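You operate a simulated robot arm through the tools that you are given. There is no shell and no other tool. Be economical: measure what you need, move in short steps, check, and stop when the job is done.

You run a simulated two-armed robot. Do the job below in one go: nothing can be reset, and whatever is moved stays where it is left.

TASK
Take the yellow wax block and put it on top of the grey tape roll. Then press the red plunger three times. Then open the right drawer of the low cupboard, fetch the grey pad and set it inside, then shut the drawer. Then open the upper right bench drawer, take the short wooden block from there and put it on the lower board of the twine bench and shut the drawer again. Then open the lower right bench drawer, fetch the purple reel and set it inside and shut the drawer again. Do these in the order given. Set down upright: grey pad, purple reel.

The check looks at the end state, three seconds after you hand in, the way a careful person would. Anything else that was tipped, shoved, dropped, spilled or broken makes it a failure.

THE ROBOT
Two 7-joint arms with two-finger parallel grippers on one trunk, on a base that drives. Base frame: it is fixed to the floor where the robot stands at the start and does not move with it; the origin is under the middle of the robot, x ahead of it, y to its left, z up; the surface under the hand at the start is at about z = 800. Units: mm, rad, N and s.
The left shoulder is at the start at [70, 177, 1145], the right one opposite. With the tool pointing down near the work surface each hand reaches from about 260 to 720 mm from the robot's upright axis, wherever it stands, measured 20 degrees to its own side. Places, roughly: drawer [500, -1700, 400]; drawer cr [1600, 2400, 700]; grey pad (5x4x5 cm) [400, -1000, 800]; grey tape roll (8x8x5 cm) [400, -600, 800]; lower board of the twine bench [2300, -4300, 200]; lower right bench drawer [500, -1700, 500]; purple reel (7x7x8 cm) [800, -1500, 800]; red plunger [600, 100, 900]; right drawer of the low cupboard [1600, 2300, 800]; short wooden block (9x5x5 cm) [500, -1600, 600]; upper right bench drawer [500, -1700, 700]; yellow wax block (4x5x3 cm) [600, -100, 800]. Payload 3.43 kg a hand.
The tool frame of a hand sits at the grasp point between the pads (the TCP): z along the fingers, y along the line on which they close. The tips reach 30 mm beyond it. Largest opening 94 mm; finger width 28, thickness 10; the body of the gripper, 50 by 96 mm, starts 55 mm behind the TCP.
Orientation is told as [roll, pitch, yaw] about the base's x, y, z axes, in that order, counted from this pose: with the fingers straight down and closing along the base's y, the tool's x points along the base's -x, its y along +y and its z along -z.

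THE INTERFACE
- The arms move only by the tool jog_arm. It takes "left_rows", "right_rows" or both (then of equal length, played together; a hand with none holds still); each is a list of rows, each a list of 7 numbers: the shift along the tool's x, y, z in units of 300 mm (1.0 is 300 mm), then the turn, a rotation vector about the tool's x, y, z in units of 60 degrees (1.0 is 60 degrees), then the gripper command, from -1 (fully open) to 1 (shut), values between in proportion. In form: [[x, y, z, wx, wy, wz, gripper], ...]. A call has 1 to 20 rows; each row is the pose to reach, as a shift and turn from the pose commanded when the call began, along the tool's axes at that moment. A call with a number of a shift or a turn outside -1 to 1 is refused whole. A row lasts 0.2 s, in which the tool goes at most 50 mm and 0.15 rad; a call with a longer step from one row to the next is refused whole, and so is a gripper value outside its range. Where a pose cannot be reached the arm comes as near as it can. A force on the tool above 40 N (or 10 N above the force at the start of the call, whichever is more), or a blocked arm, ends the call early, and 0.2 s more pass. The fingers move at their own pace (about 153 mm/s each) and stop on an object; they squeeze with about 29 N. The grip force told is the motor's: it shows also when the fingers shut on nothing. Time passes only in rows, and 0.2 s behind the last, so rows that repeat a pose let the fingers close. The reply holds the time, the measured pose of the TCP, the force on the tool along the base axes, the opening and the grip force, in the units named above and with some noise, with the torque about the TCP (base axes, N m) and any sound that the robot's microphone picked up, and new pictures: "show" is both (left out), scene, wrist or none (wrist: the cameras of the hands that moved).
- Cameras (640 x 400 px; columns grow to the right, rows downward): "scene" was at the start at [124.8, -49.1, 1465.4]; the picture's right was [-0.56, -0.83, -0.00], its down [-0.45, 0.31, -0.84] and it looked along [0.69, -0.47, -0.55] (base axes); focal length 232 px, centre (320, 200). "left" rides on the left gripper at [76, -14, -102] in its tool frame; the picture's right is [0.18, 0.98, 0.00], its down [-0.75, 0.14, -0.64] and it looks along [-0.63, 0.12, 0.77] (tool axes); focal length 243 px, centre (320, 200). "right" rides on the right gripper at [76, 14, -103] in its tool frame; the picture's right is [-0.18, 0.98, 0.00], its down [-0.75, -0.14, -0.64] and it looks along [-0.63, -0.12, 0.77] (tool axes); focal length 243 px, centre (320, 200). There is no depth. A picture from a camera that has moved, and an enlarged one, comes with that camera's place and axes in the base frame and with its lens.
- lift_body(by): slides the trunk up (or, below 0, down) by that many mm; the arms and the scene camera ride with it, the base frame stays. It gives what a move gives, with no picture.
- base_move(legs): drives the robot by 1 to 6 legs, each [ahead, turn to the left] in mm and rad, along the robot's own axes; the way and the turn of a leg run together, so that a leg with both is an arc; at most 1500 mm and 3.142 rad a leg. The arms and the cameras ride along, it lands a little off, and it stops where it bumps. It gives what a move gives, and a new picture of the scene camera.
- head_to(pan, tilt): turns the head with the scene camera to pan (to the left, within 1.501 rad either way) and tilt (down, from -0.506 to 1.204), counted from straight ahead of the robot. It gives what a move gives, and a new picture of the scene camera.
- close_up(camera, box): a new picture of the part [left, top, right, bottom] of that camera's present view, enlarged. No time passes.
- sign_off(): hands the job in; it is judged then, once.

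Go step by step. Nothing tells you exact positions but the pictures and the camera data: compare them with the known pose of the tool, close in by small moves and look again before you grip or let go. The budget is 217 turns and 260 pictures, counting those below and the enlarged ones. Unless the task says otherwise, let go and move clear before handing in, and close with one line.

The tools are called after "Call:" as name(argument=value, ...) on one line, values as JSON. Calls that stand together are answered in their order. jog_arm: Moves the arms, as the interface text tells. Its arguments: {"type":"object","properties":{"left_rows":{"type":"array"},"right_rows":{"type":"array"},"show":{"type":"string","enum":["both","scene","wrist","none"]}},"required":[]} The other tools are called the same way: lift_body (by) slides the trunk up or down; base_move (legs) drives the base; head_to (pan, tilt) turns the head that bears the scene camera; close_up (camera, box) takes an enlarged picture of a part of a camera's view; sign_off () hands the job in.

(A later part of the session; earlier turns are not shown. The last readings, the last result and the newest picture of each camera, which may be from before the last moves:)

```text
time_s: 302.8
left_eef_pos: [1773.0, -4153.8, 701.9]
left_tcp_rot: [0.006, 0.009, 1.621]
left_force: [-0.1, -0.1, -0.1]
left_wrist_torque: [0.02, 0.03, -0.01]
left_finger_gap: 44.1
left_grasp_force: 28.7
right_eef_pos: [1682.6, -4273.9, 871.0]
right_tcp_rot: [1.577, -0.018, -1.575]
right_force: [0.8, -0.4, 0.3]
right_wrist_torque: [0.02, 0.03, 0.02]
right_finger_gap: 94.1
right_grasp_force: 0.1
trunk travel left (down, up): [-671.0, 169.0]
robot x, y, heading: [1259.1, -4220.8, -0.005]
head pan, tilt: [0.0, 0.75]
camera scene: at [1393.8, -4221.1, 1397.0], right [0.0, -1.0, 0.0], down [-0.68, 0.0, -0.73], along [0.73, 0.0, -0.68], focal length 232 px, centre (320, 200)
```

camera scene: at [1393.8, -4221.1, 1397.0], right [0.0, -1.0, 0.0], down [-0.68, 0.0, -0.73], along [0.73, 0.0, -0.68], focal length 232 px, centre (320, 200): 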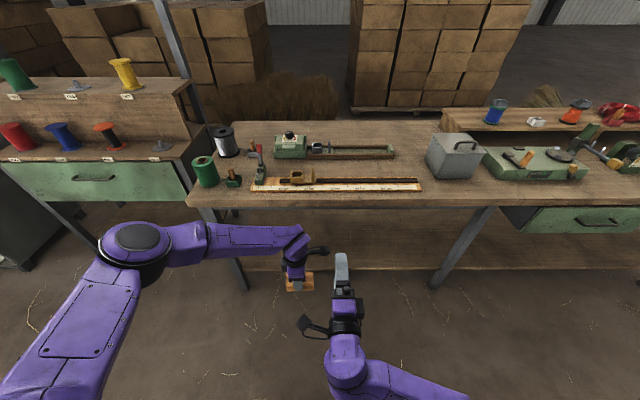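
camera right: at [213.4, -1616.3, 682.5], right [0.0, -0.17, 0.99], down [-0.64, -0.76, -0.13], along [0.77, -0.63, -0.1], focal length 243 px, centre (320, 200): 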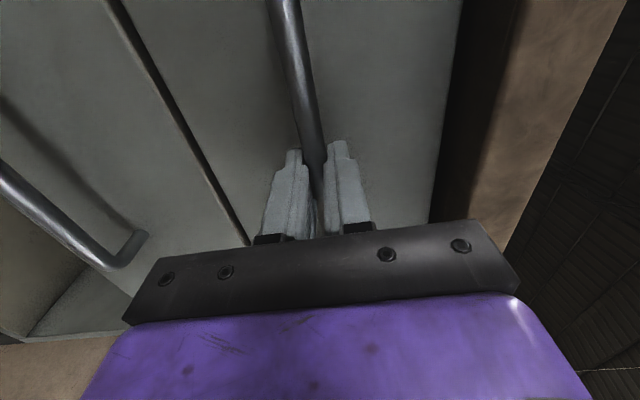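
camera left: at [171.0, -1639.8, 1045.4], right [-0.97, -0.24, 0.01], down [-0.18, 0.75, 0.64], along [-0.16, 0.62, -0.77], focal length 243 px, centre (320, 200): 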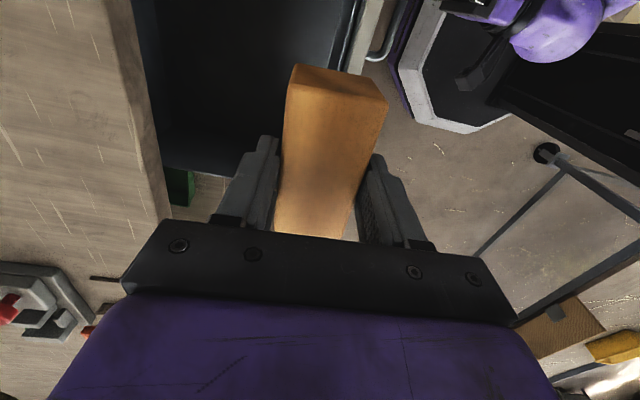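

Call:
lift_body(by=-420)

Call:
head_to(pan=0.0, tilt=0.55)

Call:
close_up(camera="left", box=[0, 0, 640, 400])

```text
refused: -420 is not a number from -400 to 400
```

```text
time_s: 303.5
left_eef_pos: [1773.9, -4153.7, 702.4]
left_tcp_rot: [0.008, 0.007, 1.622]
left_force: [0.3, -0.4, 0.0]
left_wrist_torque: [0.01, -0.03, -0.02]
left_finger_gap: 44.4
left_grasp_force: 29.2
right_eef_pos: [1681.9, -4272.3, 871.2]
right_tcp_rot: [1.58, -0.016, -1.573]
right_force: [0.7, 0.7, -0.4]
right_wrist_torque: [-0.05, 0.02, -0.02]
right_finger_gap: 93.8
right_grasp_force: 0.1
trunk travel left (down, up): [-671.0, 169.0]
robot x, y, heading: [1257.6, -4218.4, -0.008]
head pan, tilt: [0.0, 0.55]
camera scene: at [1400.1, -4221.1, 1414.4], right [0.0, -1.0, 0.0], down [-0.52, 0.0, -0.85], along [0.85, 0.0, -0.52], focal length 232 px, centre (320, 200)
```

scene: 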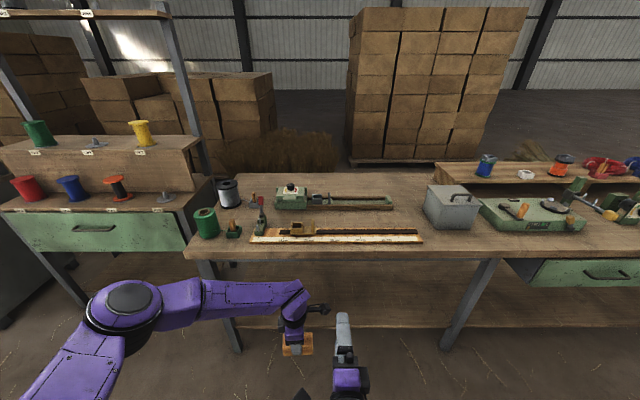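

```text
1.00 times, centred on (320, 200) of left (not enlarged: the box is as wide or as high as the picture)
camera zoom: at [1792.3, -4227.9, 806.9], right [-0.97, -0.23, 0.01], down [-0.17, 0.75, 0.64], along [-0.15, 0.62, -0.77], focal length 243 px, centre (320, 200)
```

zoom: 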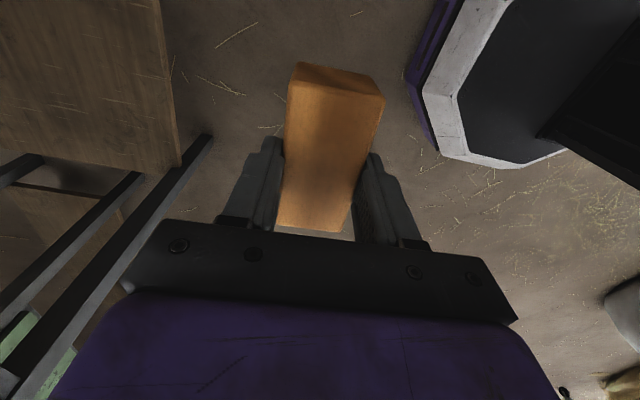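

Call:
lift_body(by=-400)

Call:
close_up(camera="scene", box=[0, 0, 640, 400])

Call:
close_up(camera="left", box=[0, 0, 640, 400])

```text
time_s: 307.3
left_eef_pos: [1772.0, -4155.1, 303.2]
left_tcp_rot: [0.006, 0.008, 1.622]
left_force: [0.5, -1.0, -1.6]
left_wrist_torque: [0.0, 0.01, -0.02]
left_finger_gap: 44.4
left_grasp_force: 29.6
right_eef_pos: [1682.3, -4272.7, 470.3]
right_tcp_rot: [1.578, -0.017, -1.574]
right_force: [-0.6, -0.5, -0.6]
right_wrist_torque: [0.0, 0.02, -0.03]
right_finger_gap: 94.0
right_grasp_force: 0.0
trunk travel left (down, up): [-271.0, 569.0]
robot x, y, heading: [1258.4, -4220.3, -0.004]
head pan, tilt: [0.0, 0.55]
```

```text
1.00 times, centred on (320, 200) of scene (not enlarged: the box is as wide or as high as the picture)
camera zoom: at [1400.0, -4221.1, 1014.5], right [0.0, -1.0, 0.0], down [-0.52, 0.0, -0.85], along [0.85, 0.0, -0.52], focal length 232 px, centre (320, 200)
```

zoom: 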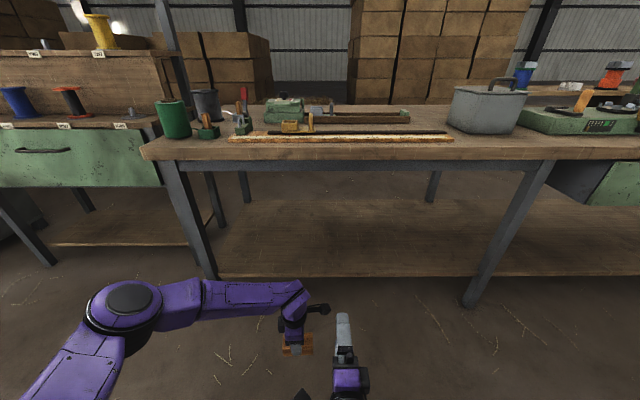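

```text
1.00 times, centred on (320, 200) of left (not enlarged: the box is as wide or as high as the picture)
camera zoom: at [1792.3, -4227.9, 406.7], right [-0.97, -0.23, 0.01], down [-0.17, 0.75, 0.64], along [-0.15, 0.62, -0.77], focal length 243 px, centre (320, 200)
```

zoom: 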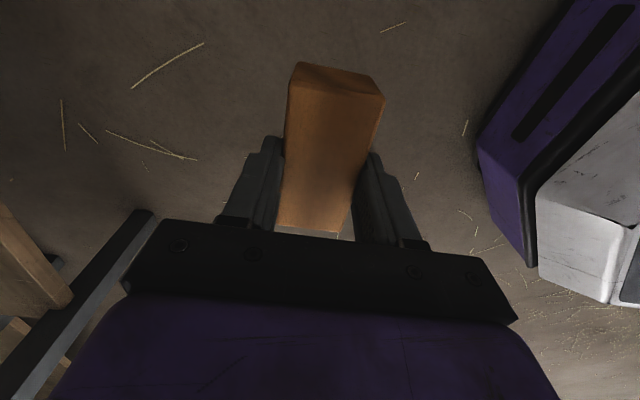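

The lower board is clear (top ≈ z 210). My left elbow would meet the bench leg, so I'll shift the robot ~260 mm to the right first.

Call:
base_move(legs=[[-200, 0], [0, -0.8], [370, 0], [0, 0.8]])

```text
time_s: 315.1
left_eef_pos: [1828.2, -4447.9, 301.8]
left_tcp_rot: [0.006, 0.007, 1.579]
left_force: [-0.1, 0.3, -1.3]
left_wrist_torque: [0.0, -0.01, 0.02]
left_finger_gap: 44.2
left_grasp_force: 28.6
right_eef_pos: [1731.5, -4563.6, 470.9]
right_tcp_rot: [1.577, -0.015, -1.616]
right_force: [0.6, -0.5, -0.7]
right_wrist_torque: [0.01, 0.04, 0.0]
right_finger_gap: 93.9
right_grasp_force: 0.0
trunk travel left (down, up): [-271.0, 569.0]
robot x, y, heading: [1311.5, -4497.4, -0.045]
head pan, tilt: [0.0, 0.55]
camera scene: at [1452.1, -4499.3, 1014.4], right [-0.05, -1.0, 0.0], down [-0.52, 0.02, -0.85], along [0.85, -0.04, -0.52], focal length 232 px, centre (320, 200)
```

scene: 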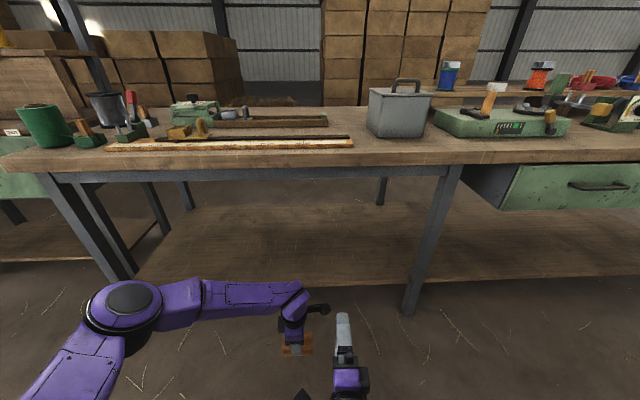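

Call:
base_move(legs=[[0, 0.045], [200, 0]])

Call:
close_up(camera="left", box=[0, 0, 640, 400])

```text
time_s: 317.1
left_eef_pos: [2023.1, -4427.7, 302.1]
left_tcp_rot: [0.007, 0.007, 1.619]
left_force: [0.3, 0.1, -1.2]
left_wrist_torque: [0.03, -0.01, -0.02]
left_finger_gap: 44.4
left_grasp_force: 28.5
right_eef_pos: [1931.5, -4547.2, 471.1]
right_tcp_rot: [1.577, -0.017, -1.575]
right_force: [-0.6, 0.3, 0.0]
right_wrist_torque: [-0.01, -0.02, 0.03]
right_finger_gap: 93.7
right_grasp_force: 0.0
trunk travel left (down, up): [-271.0, 569.0]
robot x, y, heading: [1511.3, -4492.0, -0.009]
head pan, tilt: [0.0, 0.55]
camera scene: at [1649.8, -4494.5, 1014.4], right [-0.01, -1.0, 0.0], down [-0.52, 0.0, -0.85], along [0.85, -0.01, -0.52], focal length 232 px, centre (320, 200)
```

scene: 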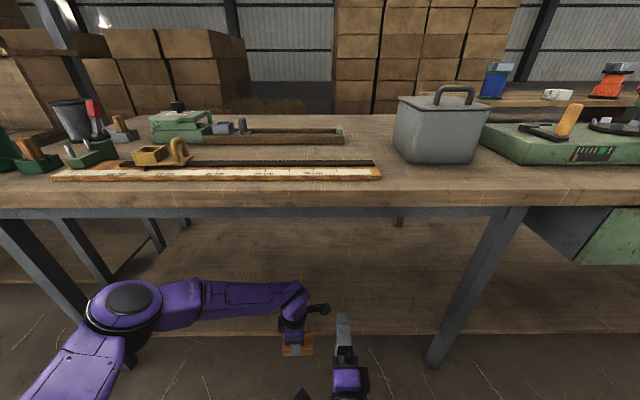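

```text
1.00 times, centred on (320, 200) of left (not enlarged: the box is as wide or as high as the picture)
camera zoom: at [2041.9, -4501.8, 406.5], right [-0.97, -0.23, 0.01], down [-0.17, 0.75, 0.64], along [-0.15, 0.62, -0.77], focal length 243 px, centre (320, 200)
```

zoom: 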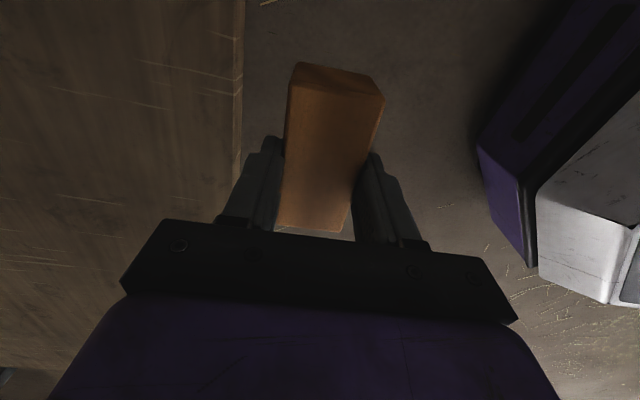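

Call:
base_move(legs=[[150, 0]])

Call:
close_up(camera="left", box=[0, 0, 640, 400])

```text
time_s: 318.4
left_eef_pos: [2167.1, -4426.8, 301.8]
left_tcp_rot: [0.006, 0.008, 1.626]
left_force: [1.0, -0.2, -1.1]
left_wrist_torque: [0.02, 0.02, 0.0]
left_finger_gap: 44.0
left_grasp_force: 29.4
right_eef_pos: [2077.2, -4545.9, 470.7]
right_tcp_rot: [1.577, -0.017, -1.57]
right_force: [0.2, -0.3, -0.1]
right_wrist_torque: [0.02, 0.0, 0.0]
right_finger_gap: 94.0
right_grasp_force: 0.1
trunk travel left (down, up): [-271.0, 569.0]
robot x, y, heading: [1652.8, -4495.4, -0.006]
head pan, tilt: [0.0, 0.55]
camera scene: at [1794.6, -4494.3, 1014.4], right [0.0, -1.0, 0.0], down [-0.52, 0.0, -0.85], along [0.85, 0.0, -0.52], focal length 232 px, centre (320, 200)
```

scene: 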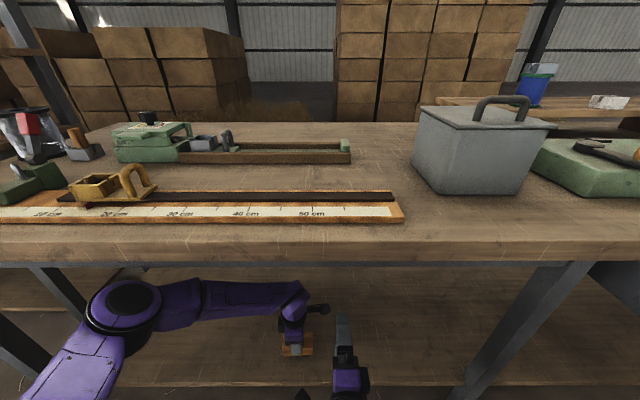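

```text
1.00 times, centred on (320, 200) of left (not enlarged: the box is as wide or as high as the picture)
camera zoom: at [2186.7, -4499.5, 406.4], right [-0.97, -0.24, 0.01], down [-0.18, 0.75, 0.64], along [-0.16, 0.62, -0.77], focal length 243 px, centre (320, 200)
```

zoom: 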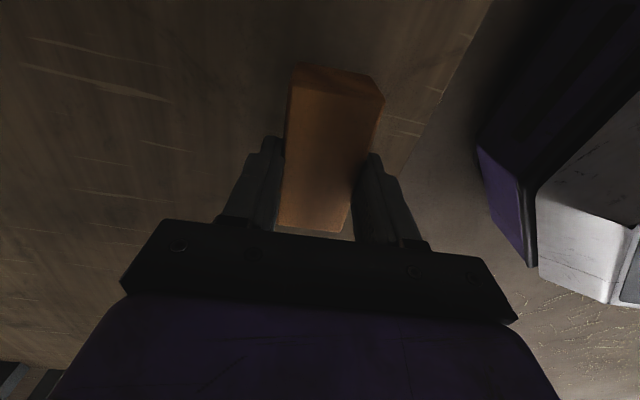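

Call:
lift_body(by=-28)

Call:
lift_body(by=-6)

```text
time_s: 319.1
left_eef_pos: [2167.4, -4427.2, 276.9]
left_tcp_rot: [0.003, 0.009, 1.625]
left_force: [-2.8, 1.5, 23.2]
left_wrist_torque: [0.22, 0.06, 0.18]
left_finger_gap: 44.3
left_grasp_force: 29.0
right_eef_pos: [2075.7, -4545.4, 444.4]
right_tcp_rot: [1.583, -0.015, -1.569]
right_force: [0.2, 0.1, -0.3]
right_wrist_torque: [0.04, 0.03, 0.01]
right_finger_gap: 94.1
right_grasp_force: 0.0
trunk travel left (down, up): [-243.0, 597.0]
robot x, y, heading: [1654.1, -4496.7, -0.001]
head pan, tilt: [0.0, 0.55]
```

```text
time_s: 319.6
left_eef_pos: [2169.1, -4426.6, 274.7]
left_tcp_rot: [0.002, 0.011, 1.627]
left_force: [-6.1, 2.3, 16.3]
left_wrist_torque: [0.57, 0.12, 0.26]
left_finger_gap: 44.3
left_grasp_force: 29.0
right_eef_pos: [2076.6, -4545.4, 439.0]
right_tcp_rot: [1.579, -0.016, -1.568]
right_force: [0.9, 0.2, 0.1]
right_wrist_torque: [-0.01, -0.05, 0.0]
right_finger_gap: 93.9
right_grasp_force: 0.1
trunk travel left (down, up): [-240.0, 600.0]
robot x, y, heading: [1656.4, -4498.1, 0.004]
head pan, tilt: [0.0, 0.55]
stopped: the force on the tool passed its limit at 46 N (the readings are from after the stop); the commanded pose is now the measured one
```

Contact with the board. Easing up and releasing the block.

Call:
lift_body(by=2)

Call:
jog_arm(left_rows=[[0, 0, 0, 0, 0, 0, 0.1], [0, 0, 0, 0, 0, 0, -0.3], [0, 0, 0, 0, 0, 0, -0.6], [0, 0, 0, 0, 0, 0, -0.6]], show="wrist")

Call:
lift_body(by=75)

Call:
close_up(camera="left", box=[0, 0, 640, 400])

```text
time_s: 320.1
left_eef_pos: [2168.1, -4426.9, 275.2]
left_tcp_rot: [0.003, 0.01, 1.623]
left_force: [-0.1, -1.1, 5.6]
left_wrist_torque: [-0.06, -0.13, -0.05]
left_finger_gap: 44.1
left_grasp_force: 29.1
right_eef_pos: [2076.6, -4544.9, 441.5]
right_tcp_rot: [1.577, -0.015, -1.571]
right_force: [0.2, 0.2, 0.5]
right_wrist_torque: [-0.01, 0.01, 0.01]
right_finger_gap: 94.1
right_grasp_force: 0.0
trunk travel left (down, up): [-242.0, 598.0]
robot x, y, heading: [1658.1, -4492.8, 0.001]
head pan, tilt: [0.0, 0.55]
```

```text
time_s: 321.1
left_eef_pos: [2167.8, -4425.8, 274.6]
left_tcp_rot: [0.004, 0.01, 1.625]
left_force: [-1.4, -0.1, 0.0]
left_wrist_torque: [0.0, -0.01, -0.03]
left_finger_gap: 75.5
left_grasp_force: 0.1
right_eef_pos: [2076.5, -4546.1, 441.2]
right_tcp_rot: [1.577, -0.018, -1.568]
right_force: [1.2, -0.5, -0.1]
right_wrist_torque: [0.0, -0.01, 0.02]
right_finger_gap: 93.8
right_grasp_force: 0.0
trunk travel left (down, up): [-242.0, 598.0]
robot x, y, heading: [1653.8, -4494.2, 0.001]
head pan, tilt: [0.0, 0.55]
camera left: at [2187.7, -4499.9, 379.0], right [-0.97, -0.24, 0.01], down [-0.18, 0.75, 0.64], along [-0.15, 0.62, -0.77], focal length 243 px, centre (320, 200)
```

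left: 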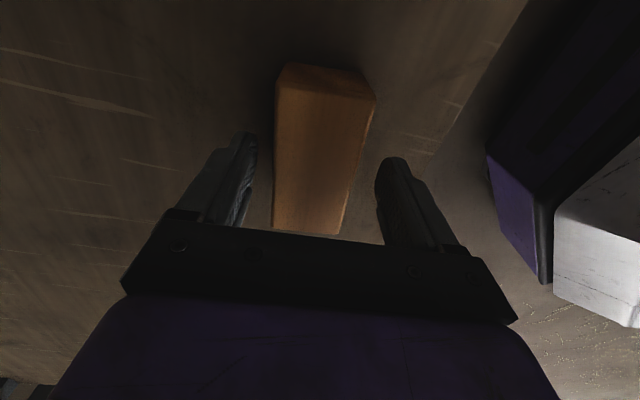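

```text
time_s: 322.2
left_eef_pos: [2160.4, -4427.2, 340.0]
left_tcp_rot: [0.021, 0.009, 1.62]
left_force: [0.1, 0.2, 0.0]
left_wrist_torque: [0.06, 0.0, 0.0]
left_finger_gap: 75.0
left_grasp_force: 0.0
right_eef_pos: [2075.2, -4544.3, 511.9]
right_tcp_rot: [1.577, -0.017, -1.571]
right_force: [0.3, 0.9, 0.5]
right_wrist_torque: [0.02, -0.01, 0.01]
right_finger_gap: 94.0
right_grasp_force: 0.0
trunk travel left (down, up): [-317.0, 523.0]
robot x, y, heading: [1653.6, -4492.5, -0.0]
head pan, tilt: [0.0, 0.55]
```

```text
1.00 times, centred on (320, 200) of left (not enlarged: the box is as wide or as high as the picture)
camera zoom: at [2181.3, -4500.6, 443.4], right [-0.97, -0.23, 0.02], down [-0.17, 0.75, 0.64], along [-0.17, 0.62, -0.77], focal length 243 px, centre (320, 200)
```

zoom: 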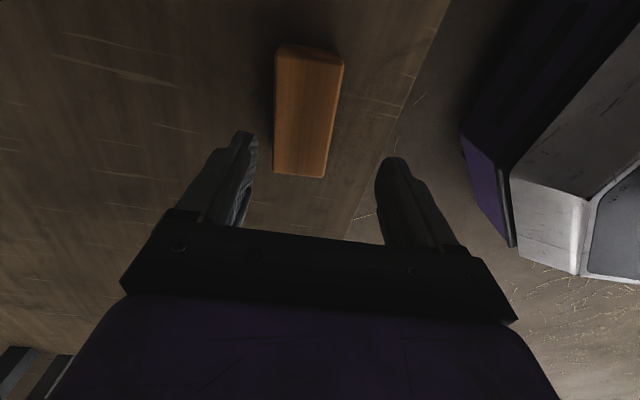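

The left arm seems to touch the bench underside; dropping 15 mm and backing straight out.

Call:
lift_body(by=-20)

Call:
base_move(legs=[[-400, 0]])

Call:
close_up(camera="scene", box=[160, 200, 480, 400])

```text
time_s: 322.9
left_eef_pos: [2170.6, -4426.8, 331.8]
left_tcp_rot: [0.001, 0.009, 1.627]
left_force: [0.5, 0.0, 0.4]
left_wrist_torque: [0.0, -0.03, -0.02]
left_finger_gap: 75.3
left_grasp_force: 0.0
right_eef_pos: [2077.2, -4544.5, 497.8]
right_tcp_rot: [1.579, -0.018, -1.569]
right_force: [0.3, -1.2, -0.8]
right_wrist_torque: [-0.01, 0.03, 0.0]
right_finger_gap: 94.1
right_grasp_force: 0.1
trunk travel left (down, up): [-297.0, 543.0]
robot x, y, heading: [1654.1, -4496.4, -0.002]
head pan, tilt: [0.0, 0.55]
```

```text
time_s: 325.4
left_eef_pos: [1762.2, -4425.0, 330.2]
left_tcp_rot: [0.004, 0.011, 1.629]
left_force: [0.7, 0.0, -0.8]
left_wrist_torque: [0.04, 0.02, 0.05]
left_finger_gap: 75.3
left_grasp_force: 0.1
right_eef_pos: [1672.3, -4544.3, 496.1]
right_tcp_rot: [1.576, -0.015, -1.566]
right_force: [-0.5, 0.0, -0.2]
right_wrist_torque: [-0.03, 0.0, 0.01]
right_finger_gap: 94.0
right_grasp_force: 0.0
trunk travel left (down, up): [-297.0, 543.0]
robot x, y, heading: [1246.6, -4496.6, 0.005]
head pan, tilt: [0.0, 0.55]
camera scene: at [1389.1, -4494.1, 1039.7], right [0.0, -1.0, 0.0], down [-0.52, 0.0, -0.85], along [0.85, 0.0, -0.52], focal length 232 px, centre (320, 200)
```

scene: 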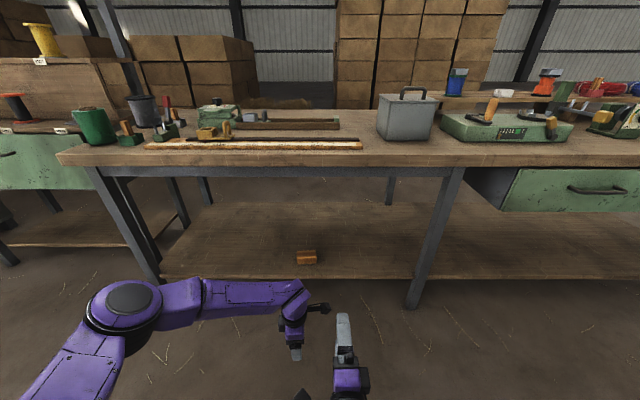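

```text
2.00 times, centred on (320, 300) of scene
camera zoom: at [1389.1, -4494.1, 1039.7], right [0.0, -1.0, 0.0], down [-0.52, 0.0, -0.85], along [0.85, 0.0, -0.52], focal length 465 px, centre (320, 0)
```

zoom: 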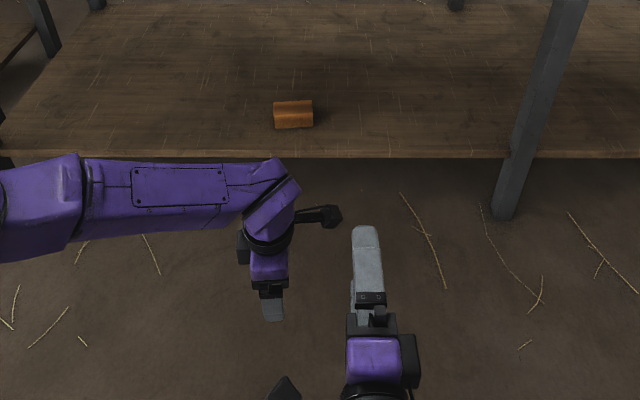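

The block rests on the lower board. Raising the trunk and re-posing the arms for driving back (right fist forward, left hand up).

Call:
lift_body(by=374)

Call:
jog_arm(left_rows=[[0, 0, -0.12, 0, 0, 0.12, 1], [0, 0, -0.24, 0, 0, 0.25, 1], [0, 0, -0.36, 0, 0, 0.37, 1], [0, 0, -0.48, 0, 0, 0.5, 1], [0, 0.05, -0.6, 0, 0, 0.62, 1], [0, 0.1, -0.72, 0, 0, 0.75, 1], [0, 0.15, -0.84, 0, 0, 0.87, 1], [0, 0.2, -0.96, 0, 0, 1.0, 1]], right_rows=[[0, -0.1, 0.02, 0, 0, 0, -1], [0, -0.2, 0.05, 0, 0, 0, -1], [0, -0.3, 0.1, 0, 0, 0, -1], [0, -0.4, 0.15, 0, 0, 0, -1], [0, -0.5, 0.2, 0, 0, 0, -1], [0, -0.6, 0.25, 0, 0, 0, -1], [0, -0.67, 0.3, 0, 0, 0, -1], [0, -0.67, 0.35, 0, 0, 0, -1]], show="none")

Call:
base_move(legs=[[-150, 0], [0, 2.309], [1500, 0], [850, 0], [0, -0.489]])

```text
time_s: 329.0
left_eef_pos: [1762.4, -4426.4, 704.2]
left_tcp_rot: [0.005, 0.01, 1.628]
left_force: [0.0, 0.0, 0.9]
left_wrist_torque: [0.0, -0.02, 0.01]
left_finger_gap: 75.2
left_grasp_force: 0.0
right_eef_pos: [1672.0, -4545.4, 869.6]
right_tcp_rot: [1.578, -0.014, -1.566]
right_force: [-0.7, -0.3, -0.3]
right_wrist_torque: [-0.03, -0.03, -0.01]
right_finger_gap: 94.0
right_grasp_force: 0.1
trunk travel left (down, up): [-671.0, 169.0]
robot x, y, heading: [1246.0, -4494.9, 0.006]
head pan, tilt: [0.0, 0.55]
```

```text
time_s: 330.8
left_eef_pos: [1702.2, -4423.9, 993.0]
left_tcp_rot: [-0.007, 0.007, 0.578]
left_force: [0.0, 0.7, 0.4]
left_wrist_torque: [0.0, -0.03, 0.02]
left_finger_gap: 0.1
left_grasp_force: 29.4
right_eef_pos: [1777.8, -4545.5, 669.6]
right_tcp_rot: [1.577, -0.017, -1.565]
right_force: [-0.3, 0.4, -0.2]
right_wrist_torque: [-0.01, 0.01, 0.01]
right_finger_gap: 94.1
right_grasp_force: 0.0
trunk travel left (down, up): [-671.0, 169.0]
robot x, y, heading: [1247.5, -4500.4, 0.001]
head pan, tilt: [0.0, 0.55]
```

```text
time_s: 350.2
left_eef_pos: [-463.8, -2158.2, 994.5]
left_tcp_rot: [-0.008, 0.01, 2.288]
left_force: [0.3, 0.6, 0.2]
left_wrist_torque: [0.02, 0.03, -0.02]
left_finger_gap: 0.3
left_grasp_force: 28.7
right_eef_pos: [-354.3, -2067.6, 669.0]
right_tcp_rot: [1.578, -0.015, 0.14]
right_force: [0.2, -0.5, 0.0]
right_wrist_torque: [0.01, -0.02, 0.03]
right_finger_gap: 94.1
right_grasp_force: 0.1
trunk travel left (down, up): [-671.0, 169.0]
robot x, y, heading: [-329.5, -2603.9, 1.712]
head pan, tilt: [0.0, 0.55]
camera scene: at [-350.0, -2460.0, 1413.6], right [0.99, 0.14, 0.0], down [0.07, -0.52, -0.85], along [-0.12, 0.84, -0.52], focal length 232 px, centre (320, 200)
```

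scene: 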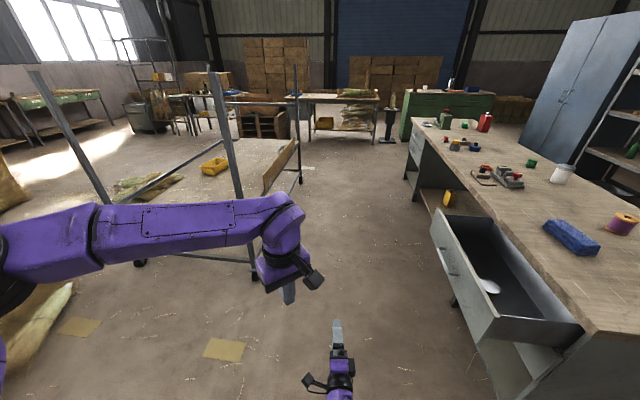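

Call:
base_move(legs=[[0, 0.17], [930, 0], [0, -1.89]])

```text
time_s: 360.1
left_eef_pos: [-153.9, -1700.4, 993.6]
left_tcp_rot: [-0.007, 0.008, 0.565]
left_force: [-0.3, -0.4, 0.2]
left_wrist_torque: [-0.02, -0.05, 0.0]
left_finger_gap: 0.0
left_grasp_force: 29.0
right_eef_pos: [-81.3, -1820.6, 669.9]
right_tcp_rot: [1.578, -0.017, -1.584]
right_force: [0.5, -0.3, 0.8]
right_wrist_torque: [0.04, -0.02, -0.01]
right_finger_gap: 94.1
right_grasp_force: 0.0
trunk travel left (down, up): [-671.0, 169.0]
robot x, y, heading: [-610.8, -1760.5, -0.019]
head pan, tilt: [0.0, 0.55]
camera scene: at [-470.6, -1763.4, 1413.6], right [-0.01, -1.0, 0.0], down [-0.52, 0.01, -0.85], along [0.85, -0.01, -0.52], focal length 232 px, centre (320, 200)
```

scene: 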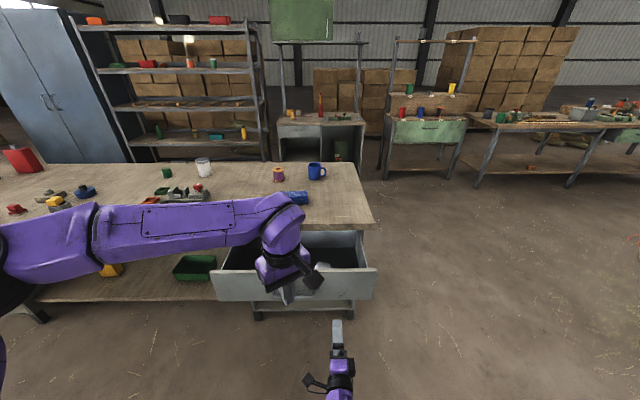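

Call:
base_move(legs=[[-150, 0], [0, 0.52], [250, 0], [0, -0.5], [60, 0]])

```text
time_s: 366.4
left_eef_pos: [-26.0, -1562.7, 992.8]
left_tcp_rot: [-0.005, 0.009, 0.591]
left_force: [0.1, 0.2, 0.2]
left_wrist_torque: [0.02, 0.02, -0.04]
left_finger_gap: 0.1
left_grasp_force: 29.7
right_eef_pos: [50.1, -1682.2, 669.2]
right_tcp_rot: [1.579, -0.017, -1.554]
right_force: [0.6, -1.0, -0.4]
right_wrist_torque: [0.01, 0.01, 0.03]
right_finger_gap: 94.2
right_grasp_force: 0.1
trunk travel left (down, up): [-671.0, 169.0]
robot x, y, heading: [-478.9, -1639.9, 0.014]
head pan, tilt: [0.0, 0.55]
camera scene: at [-339.1, -1635.1, 1413.6], right [0.02, -1.0, 0.0], down [-0.52, -0.01, -0.85], along [0.85, 0.01, -0.52], focal length 232 px, centre (320, 200)
```

scene: 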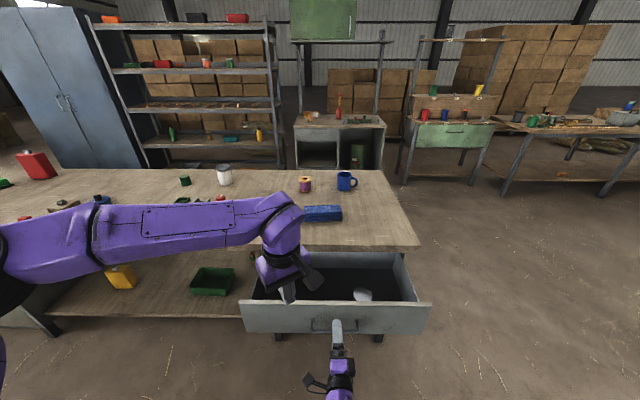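

Hand straddles the handle. Pushing the upper drawer shut with the base, finishing gently with the arm.

Call:
base_move(legs=[[250, 0]])

Call:
jog_arm(right_rows=[[0, 0, 0.02, 0, 0, 0, -1], [0, 0, 0.04, 0, 0, 0, -1], [0, 0, 0.06, 0, 0, 0, -1], [0, 0, 0.08, 0, 0, 0, -1], [0, 0, 0.1, 0, 0, 0, -1], [0, 0, 0.12, 0, 0, 0, -1]], show="wrist")

```text
time_s: 368.2
left_eef_pos: [218.6, -1556.5, 992.9]
left_tcp_rot: [-0.006, 0.01, 0.596]
left_force: [-0.4, 1.0, -0.5]
left_wrist_torque: [-0.02, -0.01, 0.02]
left_finger_gap: 0.0
left_grasp_force: 29.2
right_eef_pos: [295.7, -1673.2, 669.7]
right_tcp_rot: [1.577, -0.015, -1.551]
right_force: [0.3, 0.8, -0.5]
right_wrist_torque: [-0.01, -0.01, 0.01]
right_finger_gap: 94.0
right_grasp_force: 0.0
trunk travel left (down, up): [-671.0, 169.0]
robot x, y, heading: [-234.4, -1633.8, 0.019]
head pan, tilt: [0.0, 0.55]
camera scene: at [-93.2, -1629.7, 1413.6], right [0.02, -1.0, 0.0], down [-0.52, -0.01, -0.85], along [0.85, 0.02, -0.52], focal length 232 px, centre (320, 200)
```

scene: 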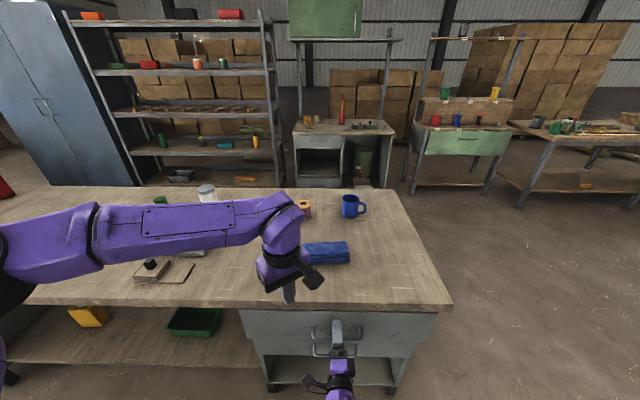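

```text
time_s: 369.6
left_eef_pos: [220.0, -1554.9, 992.7]
left_tcp_rot: [-0.008, 0.008, 0.597]
left_force: [-0.7, -0.6, 0.5]
left_wrist_torque: [-0.04, 0.0, 0.02]
left_finger_gap: 0.0
left_grasp_force: 29.3
right_eef_pos: [332.1, -1674.8, 668.8]
right_tcp_rot: [1.578, -0.018, -1.549]
right_force: [0.0, 1.0, 0.6]
right_wrist_torque: [0.02, -0.02, -0.01]
right_finger_gap: 94.2
right_grasp_force: 0.0
trunk travel left (down, up): [-671.0, 169.0]
robot x, y, heading: [-232.5, -1634.2, 0.023]
head pan, tilt: [0.0, 0.55]
camera right: at [226.7, -1599.9, 680.4], right [0.0, -0.17, 0.99], down [-0.62, -0.77, -0.13], along [0.78, -0.62, -0.1], focal length 243 px, centre (320, 200)
```

right: 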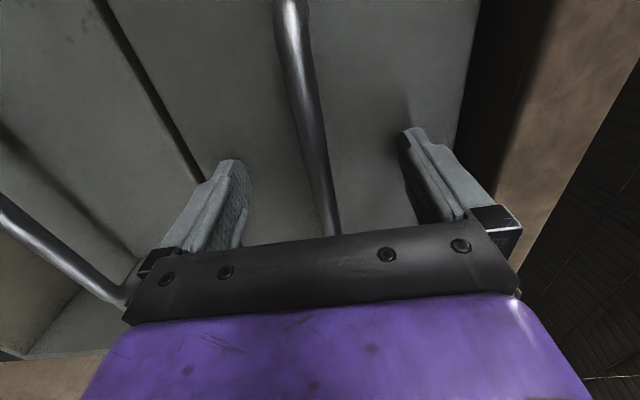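

Call:
jog_arm(right_rows=[[0, 0, 0.02, 0, 0, 0, -1], [0, 0, 0.04, 0, 0, 0, -1], [0, 0, 0.06, 0, 0, 0, -1], [0, 0, 0.08, 0, 0, 0, -1], [0, 0, 0.1, 0, 0, 0, -1]], show="none")

Call:
close_up(camera="scene", box=[230, 280, 460, 400])

```text
time_s: 370.1
left_eef_pos: [217.1, -1556.7, 993.6]
left_tcp_rot: [-0.006, 0.009, 0.595]
left_force: [-0.5, -0.4, -0.2]
left_wrist_torque: [0.01, 0.0, -0.02]
left_finger_gap: 0.0
left_grasp_force: 28.7
right_eef_pos: [333.8, -1673.9, 662.2]
right_tcp_rot: [1.568, -0.02, -1.547]
right_force: [-24.4, -3.5, -2.0]
right_wrist_torque: [0.34, -1.26, -0.43]
right_finger_gap: 92.9
right_grasp_force: 0.0
trunk travel left (down, up): [-671.0, 169.0]
robot x, y, heading: [-234.9, -1632.5, 0.022]
head pan, tilt: [0.0, 0.55]
stopped in row 2 (right hand): the force on the tool passed its limit at 50 N (the readings are from after the stop); the commanded pose is now the measured one
```

```text
2.78 times, centred on (345, 340) of scene
camera zoom: at [-96.5, -1630.2, 1413.9], right [0.02, -1.0, 0.0], down [-0.52, -0.01, -0.85], along [0.85, 0.02, -0.52], focal length 646 px, centre (250, -190)
```

zoom: 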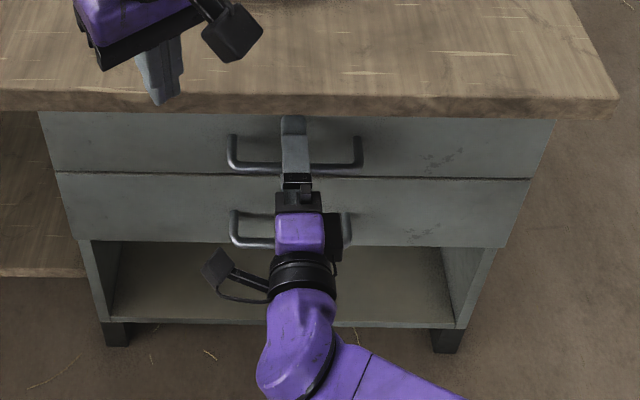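

Upper drawer is shut. Backing off and lowering to the lower handle (z≈500).

Call:
base_move(legs=[[-110, 0]])

Call:
jog_arm(left_rows=[[0, 0, -0.12, 0, 0, 0, 1], [0, 0, -0.24, 0, 0, 0, 1], [0, 0, -0.36, 0, 0, 0, 1], [0, 0, -0.48, 0, 0, 0, 1]], show="none")

Call:
lift_body(by=-162)

Call:
close_up(camera="right", box=[0, 0, 640, 400])

```text
time_s: 371.3
left_eef_pos: [110.0, -1559.2, 993.1]
left_tcp_rot: [-0.007, 0.01, 0.596]
left_force: [0.0, 1.1, -0.3]
left_wrist_torque: [0.02, 0.03, -0.04]
left_finger_gap: 0.0
left_grasp_force: 28.5
right_eef_pos: [228.5, -1676.4, 664.0]
right_tcp_rot: [1.569, -0.017, -1.546]
right_force: [-0.2, -0.4, -0.6]
right_wrist_torque: [-0.01, -0.02, 0.02]
right_finger_gap: 93.8
right_grasp_force: 0.0
trunk travel left (down, up): [-671.0, 169.0]
robot x, y, heading: [-345.5, -1639.8, 0.017]
head pan, tilt: [0.0, 0.55]
camera scene: at [-204.4, -1632.0, 1413.7], right [0.02, -1.0, 0.0], down [-0.52, -0.01, -0.85], along [0.85, 0.02, -0.52], focal length 232 px, centre (320, 200)
```

scene: 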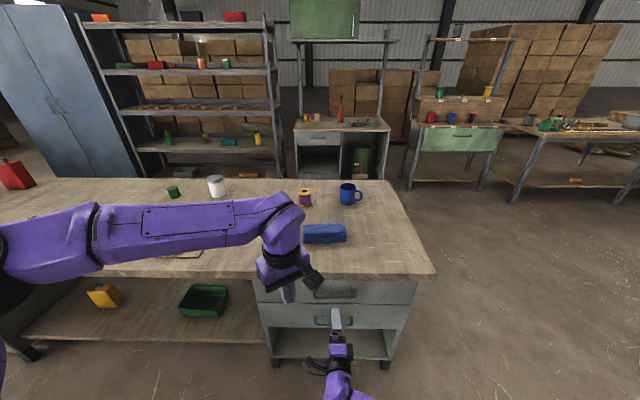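

```text
time_s: 372.3
left_eef_pos: [108.8, -1555.7, 1138.0]
left_tcp_rot: [-0.006, 0.009, 0.596]
left_force: [0.3, 0.5, 0.4]
left_wrist_torque: [0.02, -0.01, 0.02]
left_finger_gap: 0.0
left_grasp_force: 29.4
right_eef_pos: [227.5, -1676.6, 664.8]
right_tcp_rot: [1.572, -0.018, -1.548]
right_force: [-0.4, 0.2, 0.2]
right_wrist_torque: [0.0, -0.02, -0.02]
right_finger_gap: 94.0
right_grasp_force: 0.0
trunk travel left (down, up): [-671.0, 169.0]
robot x, y, heading: [-345.9, -1632.2, 0.017]
head pan, tilt: [0.0, 0.55]
```

```text
time_s: 374.2
left_eef_pos: [109.7, -1555.9, 975.8]
left_tcp_rot: [-0.008, 0.009, 0.596]
left_force: [0.0, 0.5, -0.1]
left_wrist_torque: [0.0, -0.02, -0.02]
left_finger_gap: 0.0
left_grasp_force: 28.8
right_eef_pos: [226.9, -1676.1, 503.2]
right_tcp_rot: [1.568, -0.018, -1.547]
right_force: [-0.6, -0.8, 0.0]
right_wrist_torque: [-0.02, -0.03, 0.02]
right_finger_gap: 93.7
right_grasp_force: 0.1
trunk travel left (down, up): [-509.0, 331.0]
robot x, y, heading: [-343.5, -1633.4, 0.022]
head pan, tilt: [0.0, 0.55]
```

```text
1.00 times, centred on (320, 200) of right (not enlarged: the box is as wide or as high as the picture)
camera zoom: at [122.8, -1601.1, 515.3], right [0.01, -0.17, 0.99], down [-0.62, -0.77, -0.13], along [0.78, -0.61, -0.11], focal length 243 px, centre (320, 200)
```

zoom: 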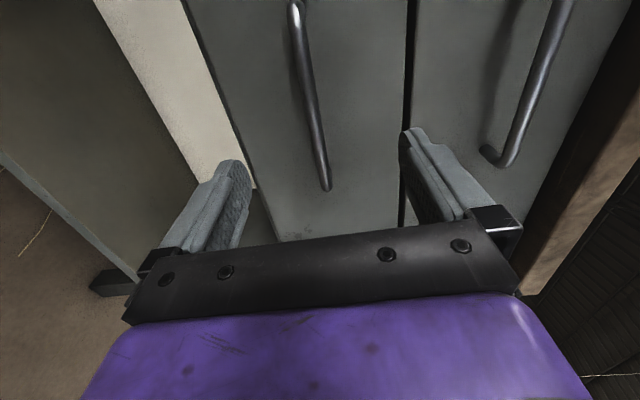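

Call:
lift_body(by=-6)

Call:
base_move(legs=[[0, -0.02], [92, 0]])

Call:
jog_arm(right_rows=[[0, 0, 0, 0, 0, 0, 0], [0, 0, 0, 0, 0, 0, 1], [0, 0, 0, 0, 0, 0, 1], [0, 0, 0, 0, 0, 0, 1]], show="wrist")

```text
time_s: 374.7
left_eef_pos: [110.7, -1556.5, 970.3]
left_tcp_rot: [-0.007, 0.01, 0.597]
left_force: [-0.1, 0.3, 0.1]
left_wrist_torque: [0.03, -0.04, -0.01]
left_finger_gap: 0.0
left_grasp_force: 29.1
right_eef_pos: [227.2, -1675.8, 496.4]
right_tcp_rot: [1.568, -0.019, -1.547]
right_force: [0.2, 0.1, 0.2]
right_wrist_torque: [-0.01, 0.02, -0.03]
right_finger_gap: 94.1
right_grasp_force: 0.0
trunk travel left (down, up): [-503.0, 337.0]
robot x, y, heading: [-345.3, -1636.0, 0.02]
head pan, tilt: [0.0, 0.55]
```

```text
time_s: 376.2
left_eef_pos: [201.2, -1564.8, 969.1]
left_tcp_rot: [-0.005, 0.009, 0.577]
left_force: [1.0, 0.2, -0.3]
left_wrist_torque: [0.0, 0.02, -0.03]
left_finger_gap: 0.0
left_grasp_force: 29.0
right_eef_pos: [315.8, -1687.2, 495.6]
right_tcp_rot: [1.566, -0.017, -1.566]
right_force: [0.5, 0.7, -0.1]
right_wrist_torque: [-0.01, -0.05, -0.01]
right_finger_gap: 94.0
right_grasp_force: 0.1
trunk travel left (down, up): [-503.0, 337.0]
robot x, y, heading: [-258.6, -1640.4, 0.002]
head pan, tilt: [0.0, 0.55]
camera scene: at [-114.1, -1634.8, 1245.5], right [0.0, -1.0, 0.0], down [-0.52, 0.0, -0.85], along [0.85, 0.0, -0.52], focal length 232 px, centre (320, 200)
```

scene: 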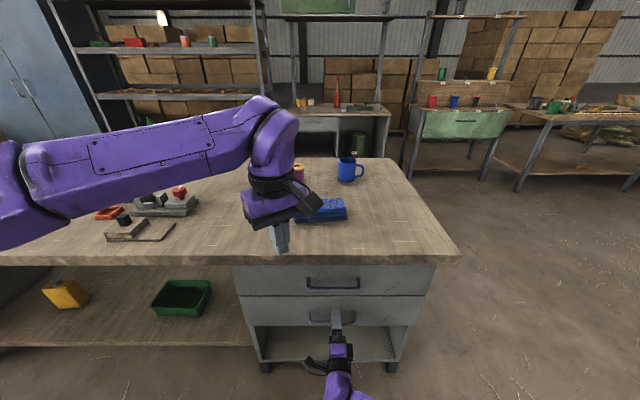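

```text
time_s: 377.2
left_eef_pos: [199.5, -1563.9, 969.8]
left_tcp_rot: [-0.007, 0.009, 0.575]
left_force: [0.0, -0.8, 0.2]
left_wrist_torque: [-0.01, 0.03, 0.0]
left_finger_gap: 0.2
left_grasp_force: 29.1
right_eef_pos: [315.6, -1687.0, 496.3]
right_tcp_rot: [1.571, -0.015, -1.567]
right_force: [-0.5, -0.5, 4.8]
right_wrist_torque: [1.36, -0.02, -0.09]
right_finger_gap: 11.7
right_grasp_force: 45.0
trunk travel left (down, up): [-503.0, 337.0]
robot x, y, heading: [-254.6, -1636.1, 0.002]
head pan, tilt: [0.0, 0.55]
camera right: at [211.8, -1610.6, 509.9], right [0.0, -0.17, 0.99], down [-0.64, -0.76, -0.13], along [0.77, -0.63, -0.11], focal length 243 px, centre (320, 200)
```

right: 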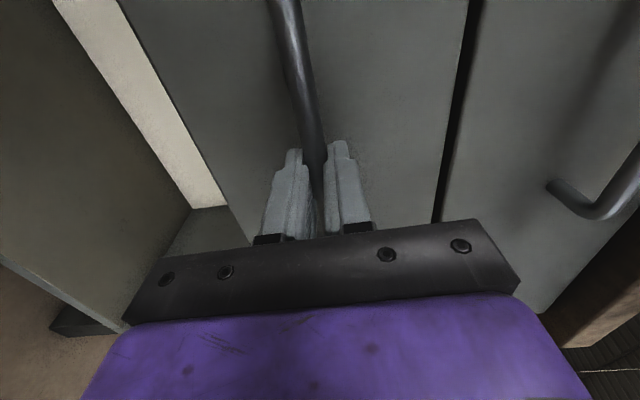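

Call:
jog_arm(right_rows=[[0, 0, -0.03, 0, 0, 0, 1], [0, 0, -0.07, 0, 0, 0, 1], [0, 0, -0.12, 0, 0, 0, 1], [0, 0, -0.17, 0, 0, 0, 1], [0, 0, -0.22, 0, 0, 0, 1], [0, 0, -0.27, 0, 0, 0, 1], [0, 0, -0.32, 0, 0, 0, 1], [0, 0, -0.37, 0, 0, 0, 1], [0, 0, -0.42, 0, 0, 0, 1], [0, 0, -0.42, 0, 0, 0, 1]], show="none")

Call:
base_move(legs=[[-125, 0]])

```text
time_s: 379.4
left_eef_pos: [200.9, -1563.9, 969.0]
left_tcp_rot: [-0.007, 0.008, 0.577]
left_force: [-0.1, -0.5, 0.1]
left_wrist_torque: [-0.02, 0.0, -0.02]
left_finger_gap: 0.1
left_grasp_force: 29.4
right_eef_pos: [188.4, -1687.8, 496.4]
right_tcp_rot: [1.569, -0.018, -1.566]
right_force: [-0.7, 5.2, -0.7]
right_wrist_torque: [1.24, 0.03, -0.45]
right_finger_gap: 11.7
right_grasp_force: 45.3
trunk travel left (down, up): [-503.0, 337.0]
robot x, y, heading: [-254.4, -1634.6, -0.001]
head pan, tilt: [0.0, 0.55]
```

```text
time_s: 380.6
left_eef_pos: [78.4, -1563.9, 969.7]
left_tcp_rot: [-0.008, 0.009, 0.579]
left_force: [-0.9, -0.5, 0.5]
left_wrist_torque: [0.01, -0.02, 0.0]
left_finger_gap: 0.0
left_grasp_force: 28.8
right_eef_pos: [67.5, -1687.7, 496.9]
right_tcp_rot: [1.568, -0.017, -1.565]
right_force: [0.0, 0.1, -7.0]
right_wrist_torque: [1.28, 0.09, 0.04]
right_finger_gap: 11.9
right_grasp_force: 45.5
trunk travel left (down, up): [-503.0, 337.0]
robot x, y, heading: [-376.4, -1633.1, -0.001]
head pan, tilt: [0.0, 0.55]
camera scene: at [-238.1, -1635.1, 1245.6], right [0.0, -1.0, 0.0], down [-0.52, 0.0, -0.85], along [0.85, 0.0, -0.52], focal length 232 px, centre (320, 200)
```

scene: 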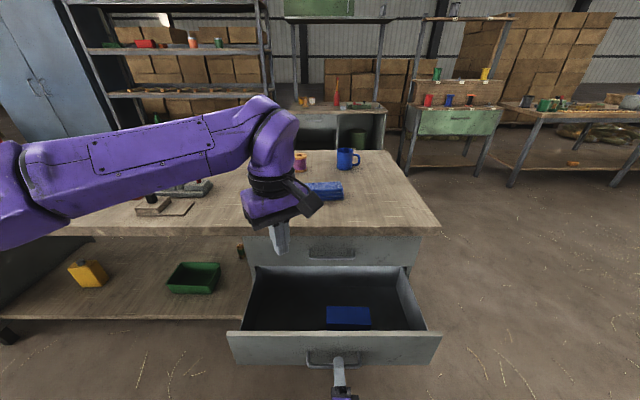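

Lower drawer open 248 mm; a blue box sits right of centre, left part empty. Releasing, backing off and raising the right hand before going round to the back of the bench for the reel.

Call:
close_up(camera="scene", box=[220, 230, 450, 380])

Call:
jog_arm(right_rows=[[0, 0, 0, 0, 0, 0, 0.3], [0, 0, 0, 0, 0, 0, -0.5], [0, 0, 0, 0, 0, 0, -1], [0, 0, 0, 0, 0, 0, -1]], show="none")

Call:
base_move(legs=[[-300, 0]])

Call:
jog_arm(right_rows=[[0, 0.12, 0, 0, 0, 0, -1], [0, 0.24, 0, 0, 0, 0, -1], [0, 0.36, 0, 0, 0, 0, -1], [0, 0.48, 0, 0, 0, 0, -1], [0, 0.6, 0, 0, 0, 0, -1], [0, 0.72, 0, 0, 0, 0, -1], [0, 0.83, 0, 0, 0, 0, -1]], show="none")

Call:
lift_body(by=310)

```text
2.67 times, centred on (335, 305) of scene
camera zoom: at [-238.1, -1635.1, 1245.6], right [0.0, -1.0, 0.0], down [-0.52, 0.0, -0.85], along [0.85, 0.0, -0.52], focal length 619 px, centre (280, -80)
```

zoom: 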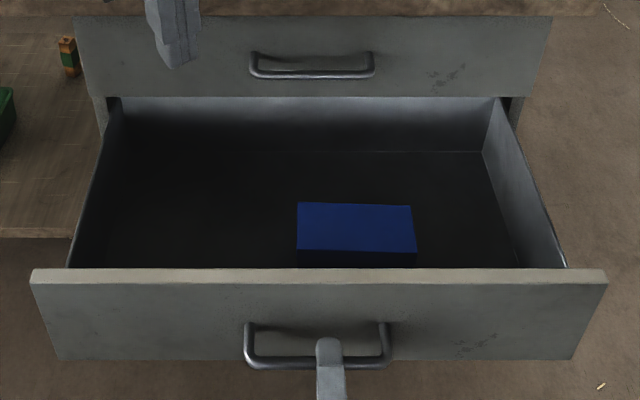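

```text
time_s: 381.6
left_eef_pos: [77.6, -1563.9, 969.6]
left_tcp_rot: [-0.007, 0.008, 0.578]
left_force: [0.4, -0.2, -0.1]
left_wrist_torque: [0.0, -0.01, -0.02]
left_finger_gap: 0.0
left_grasp_force: 29.2
right_eef_pos: [68.0, -1688.7, 497.3]
right_tcp_rot: [1.568, -0.02, -1.566]
right_force: [0.7, 0.1, 0.0]
right_wrist_torque: [0.0, 0.01, 0.03]
right_finger_gap: 94.0
right_grasp_force: 0.1
trunk travel left (down, up): [-503.0, 337.0]
robot x, y, heading: [-379.0, -1634.7, -0.001]
head pan, tilt: [0.0, 0.55]
```

```text
time_s: 383.7
left_eef_pos: [-226.9, -1565.1, 969.0]
left_tcp_rot: [-0.007, 0.007, 0.573]
left_force: [0.4, 0.6, -0.3]
left_wrist_torque: [-0.01, -0.02, -0.02]
left_finger_gap: 0.0
left_grasp_force: 28.7
right_eef_pos: [-238.4, -1690.6, 497.8]
right_tcp_rot: [1.57, -0.019, -1.567]
right_force: [-0.2, -0.8, -0.1]
right_wrist_torque: [-0.02, 0.0, 0.02]
right_finger_gap: 94.0
right_grasp_force: 0.1
trunk travel left (down, up): [-503.0, 337.0]
robot x, y, heading: [-684.7, -1630.7, -0.009]
head pan, tilt: [0.0, 0.55]
camera scene: at [-543.1, -1635.1, 1245.8], right [0.0, -1.0, 0.0], down [-0.52, 0.0, -0.85], along [0.85, 0.0, -0.52], focal length 232 px, centre (320, 200)
```

scene: 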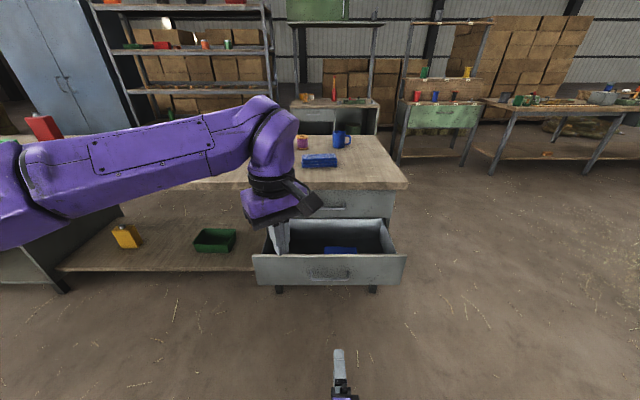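

```text
time_s: 385.3
left_eef_pos: [-225.4, -1566.3, 969.5]
left_tcp_rot: [-0.007, 0.007, 0.575]
left_force: [-0.2, -0.4, 0.3]
left_wrist_torque: [0.02, 0.0, -0.01]
left_finger_gap: 0.1
left_grasp_force: 28.9
right_eef_pos: [-236.8, -1683.9, 747.6]
right_tcp_rot: [1.568, -0.02, -1.569]
right_force: [-0.5, 0.4, 0.4]
right_wrist_torque: [-0.03, 0.03, 0.01]
right_finger_gap: 94.0
right_grasp_force: 0.1
trunk travel left (down, up): [-503.0, 337.0]
robot x, y, heading: [-683.0, -1634.7, -0.006]
head pan, tilt: [0.0, 0.55]
```

```text
time_s: 388.4
left_eef_pos: [-225.5, -1565.5, 1278.9]
left_tcp_rot: [-0.007, 0.009, 0.574]
left_force: [0.0, 0.3, 1.0]
left_wrist_torque: [0.01, -0.01, 0.03]
left_finger_gap: 0.0
left_grasp_force: 28.8
right_eef_pos: [-238.0, -1684.4, 1056.6]
right_tcp_rot: [1.567, -0.018, -1.57]
right_force: [-0.3, 0.5, 0.5]
right_wrist_torque: [-0.02, 0.01, 0.0]
right_finger_gap: 94.1
right_grasp_force: 0.0
trunk travel left (down, up): [-813.0, 27.0]
robot x, y, heading: [-681.5, -1635.9, 0.001]
head pan, tilt: [0.0, 0.55]
```

Call:
base_move(legs=[[0, -1.21], [1083, 0], [0, 1.2], [1500, 0], [170, 0], [0, 1.58]])

```text
time_s: 412.0
left_eef_pos: [1296.8, -2305.6, 1279.8]
left_tcp_rot: [-0.006, 0.009, 2.088]
left_force: [0.1, -0.9, -0.5]
left_wrist_torque: [0.0, 0.02, 0.01]
left_finger_gap: 0.2
left_grasp_force: 29.3
right_eef_pos: [1414.2, -2323.8, 1057.7]
right_tcp_rot: [1.566, -0.018, -0.056]
right_force: [-0.3, -0.5, 1.0]
right_wrist_torque: [0.0, 0.01, 0.01]
right_finger_gap: 94.1
right_grasp_force: 0.1
trunk travel left (down, up): [-813.0, 27.0]
robot x, y, heading: [1340.1, -2763.6, 1.512]
head pan, tilt: [0.0, 0.55]
camera scene: at [1349.5, -2624.1, 1555.6], right [1.0, -0.06, 0.0], down [-0.03, -0.52, -0.85], along [0.05, 0.85, -0.52], focal length 232 px, centre (320, 200)
```

scene: 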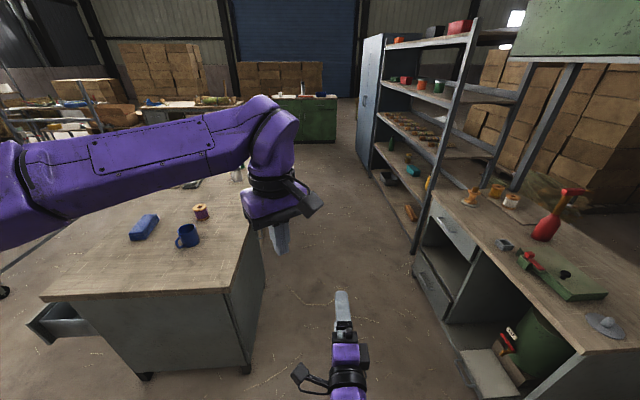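

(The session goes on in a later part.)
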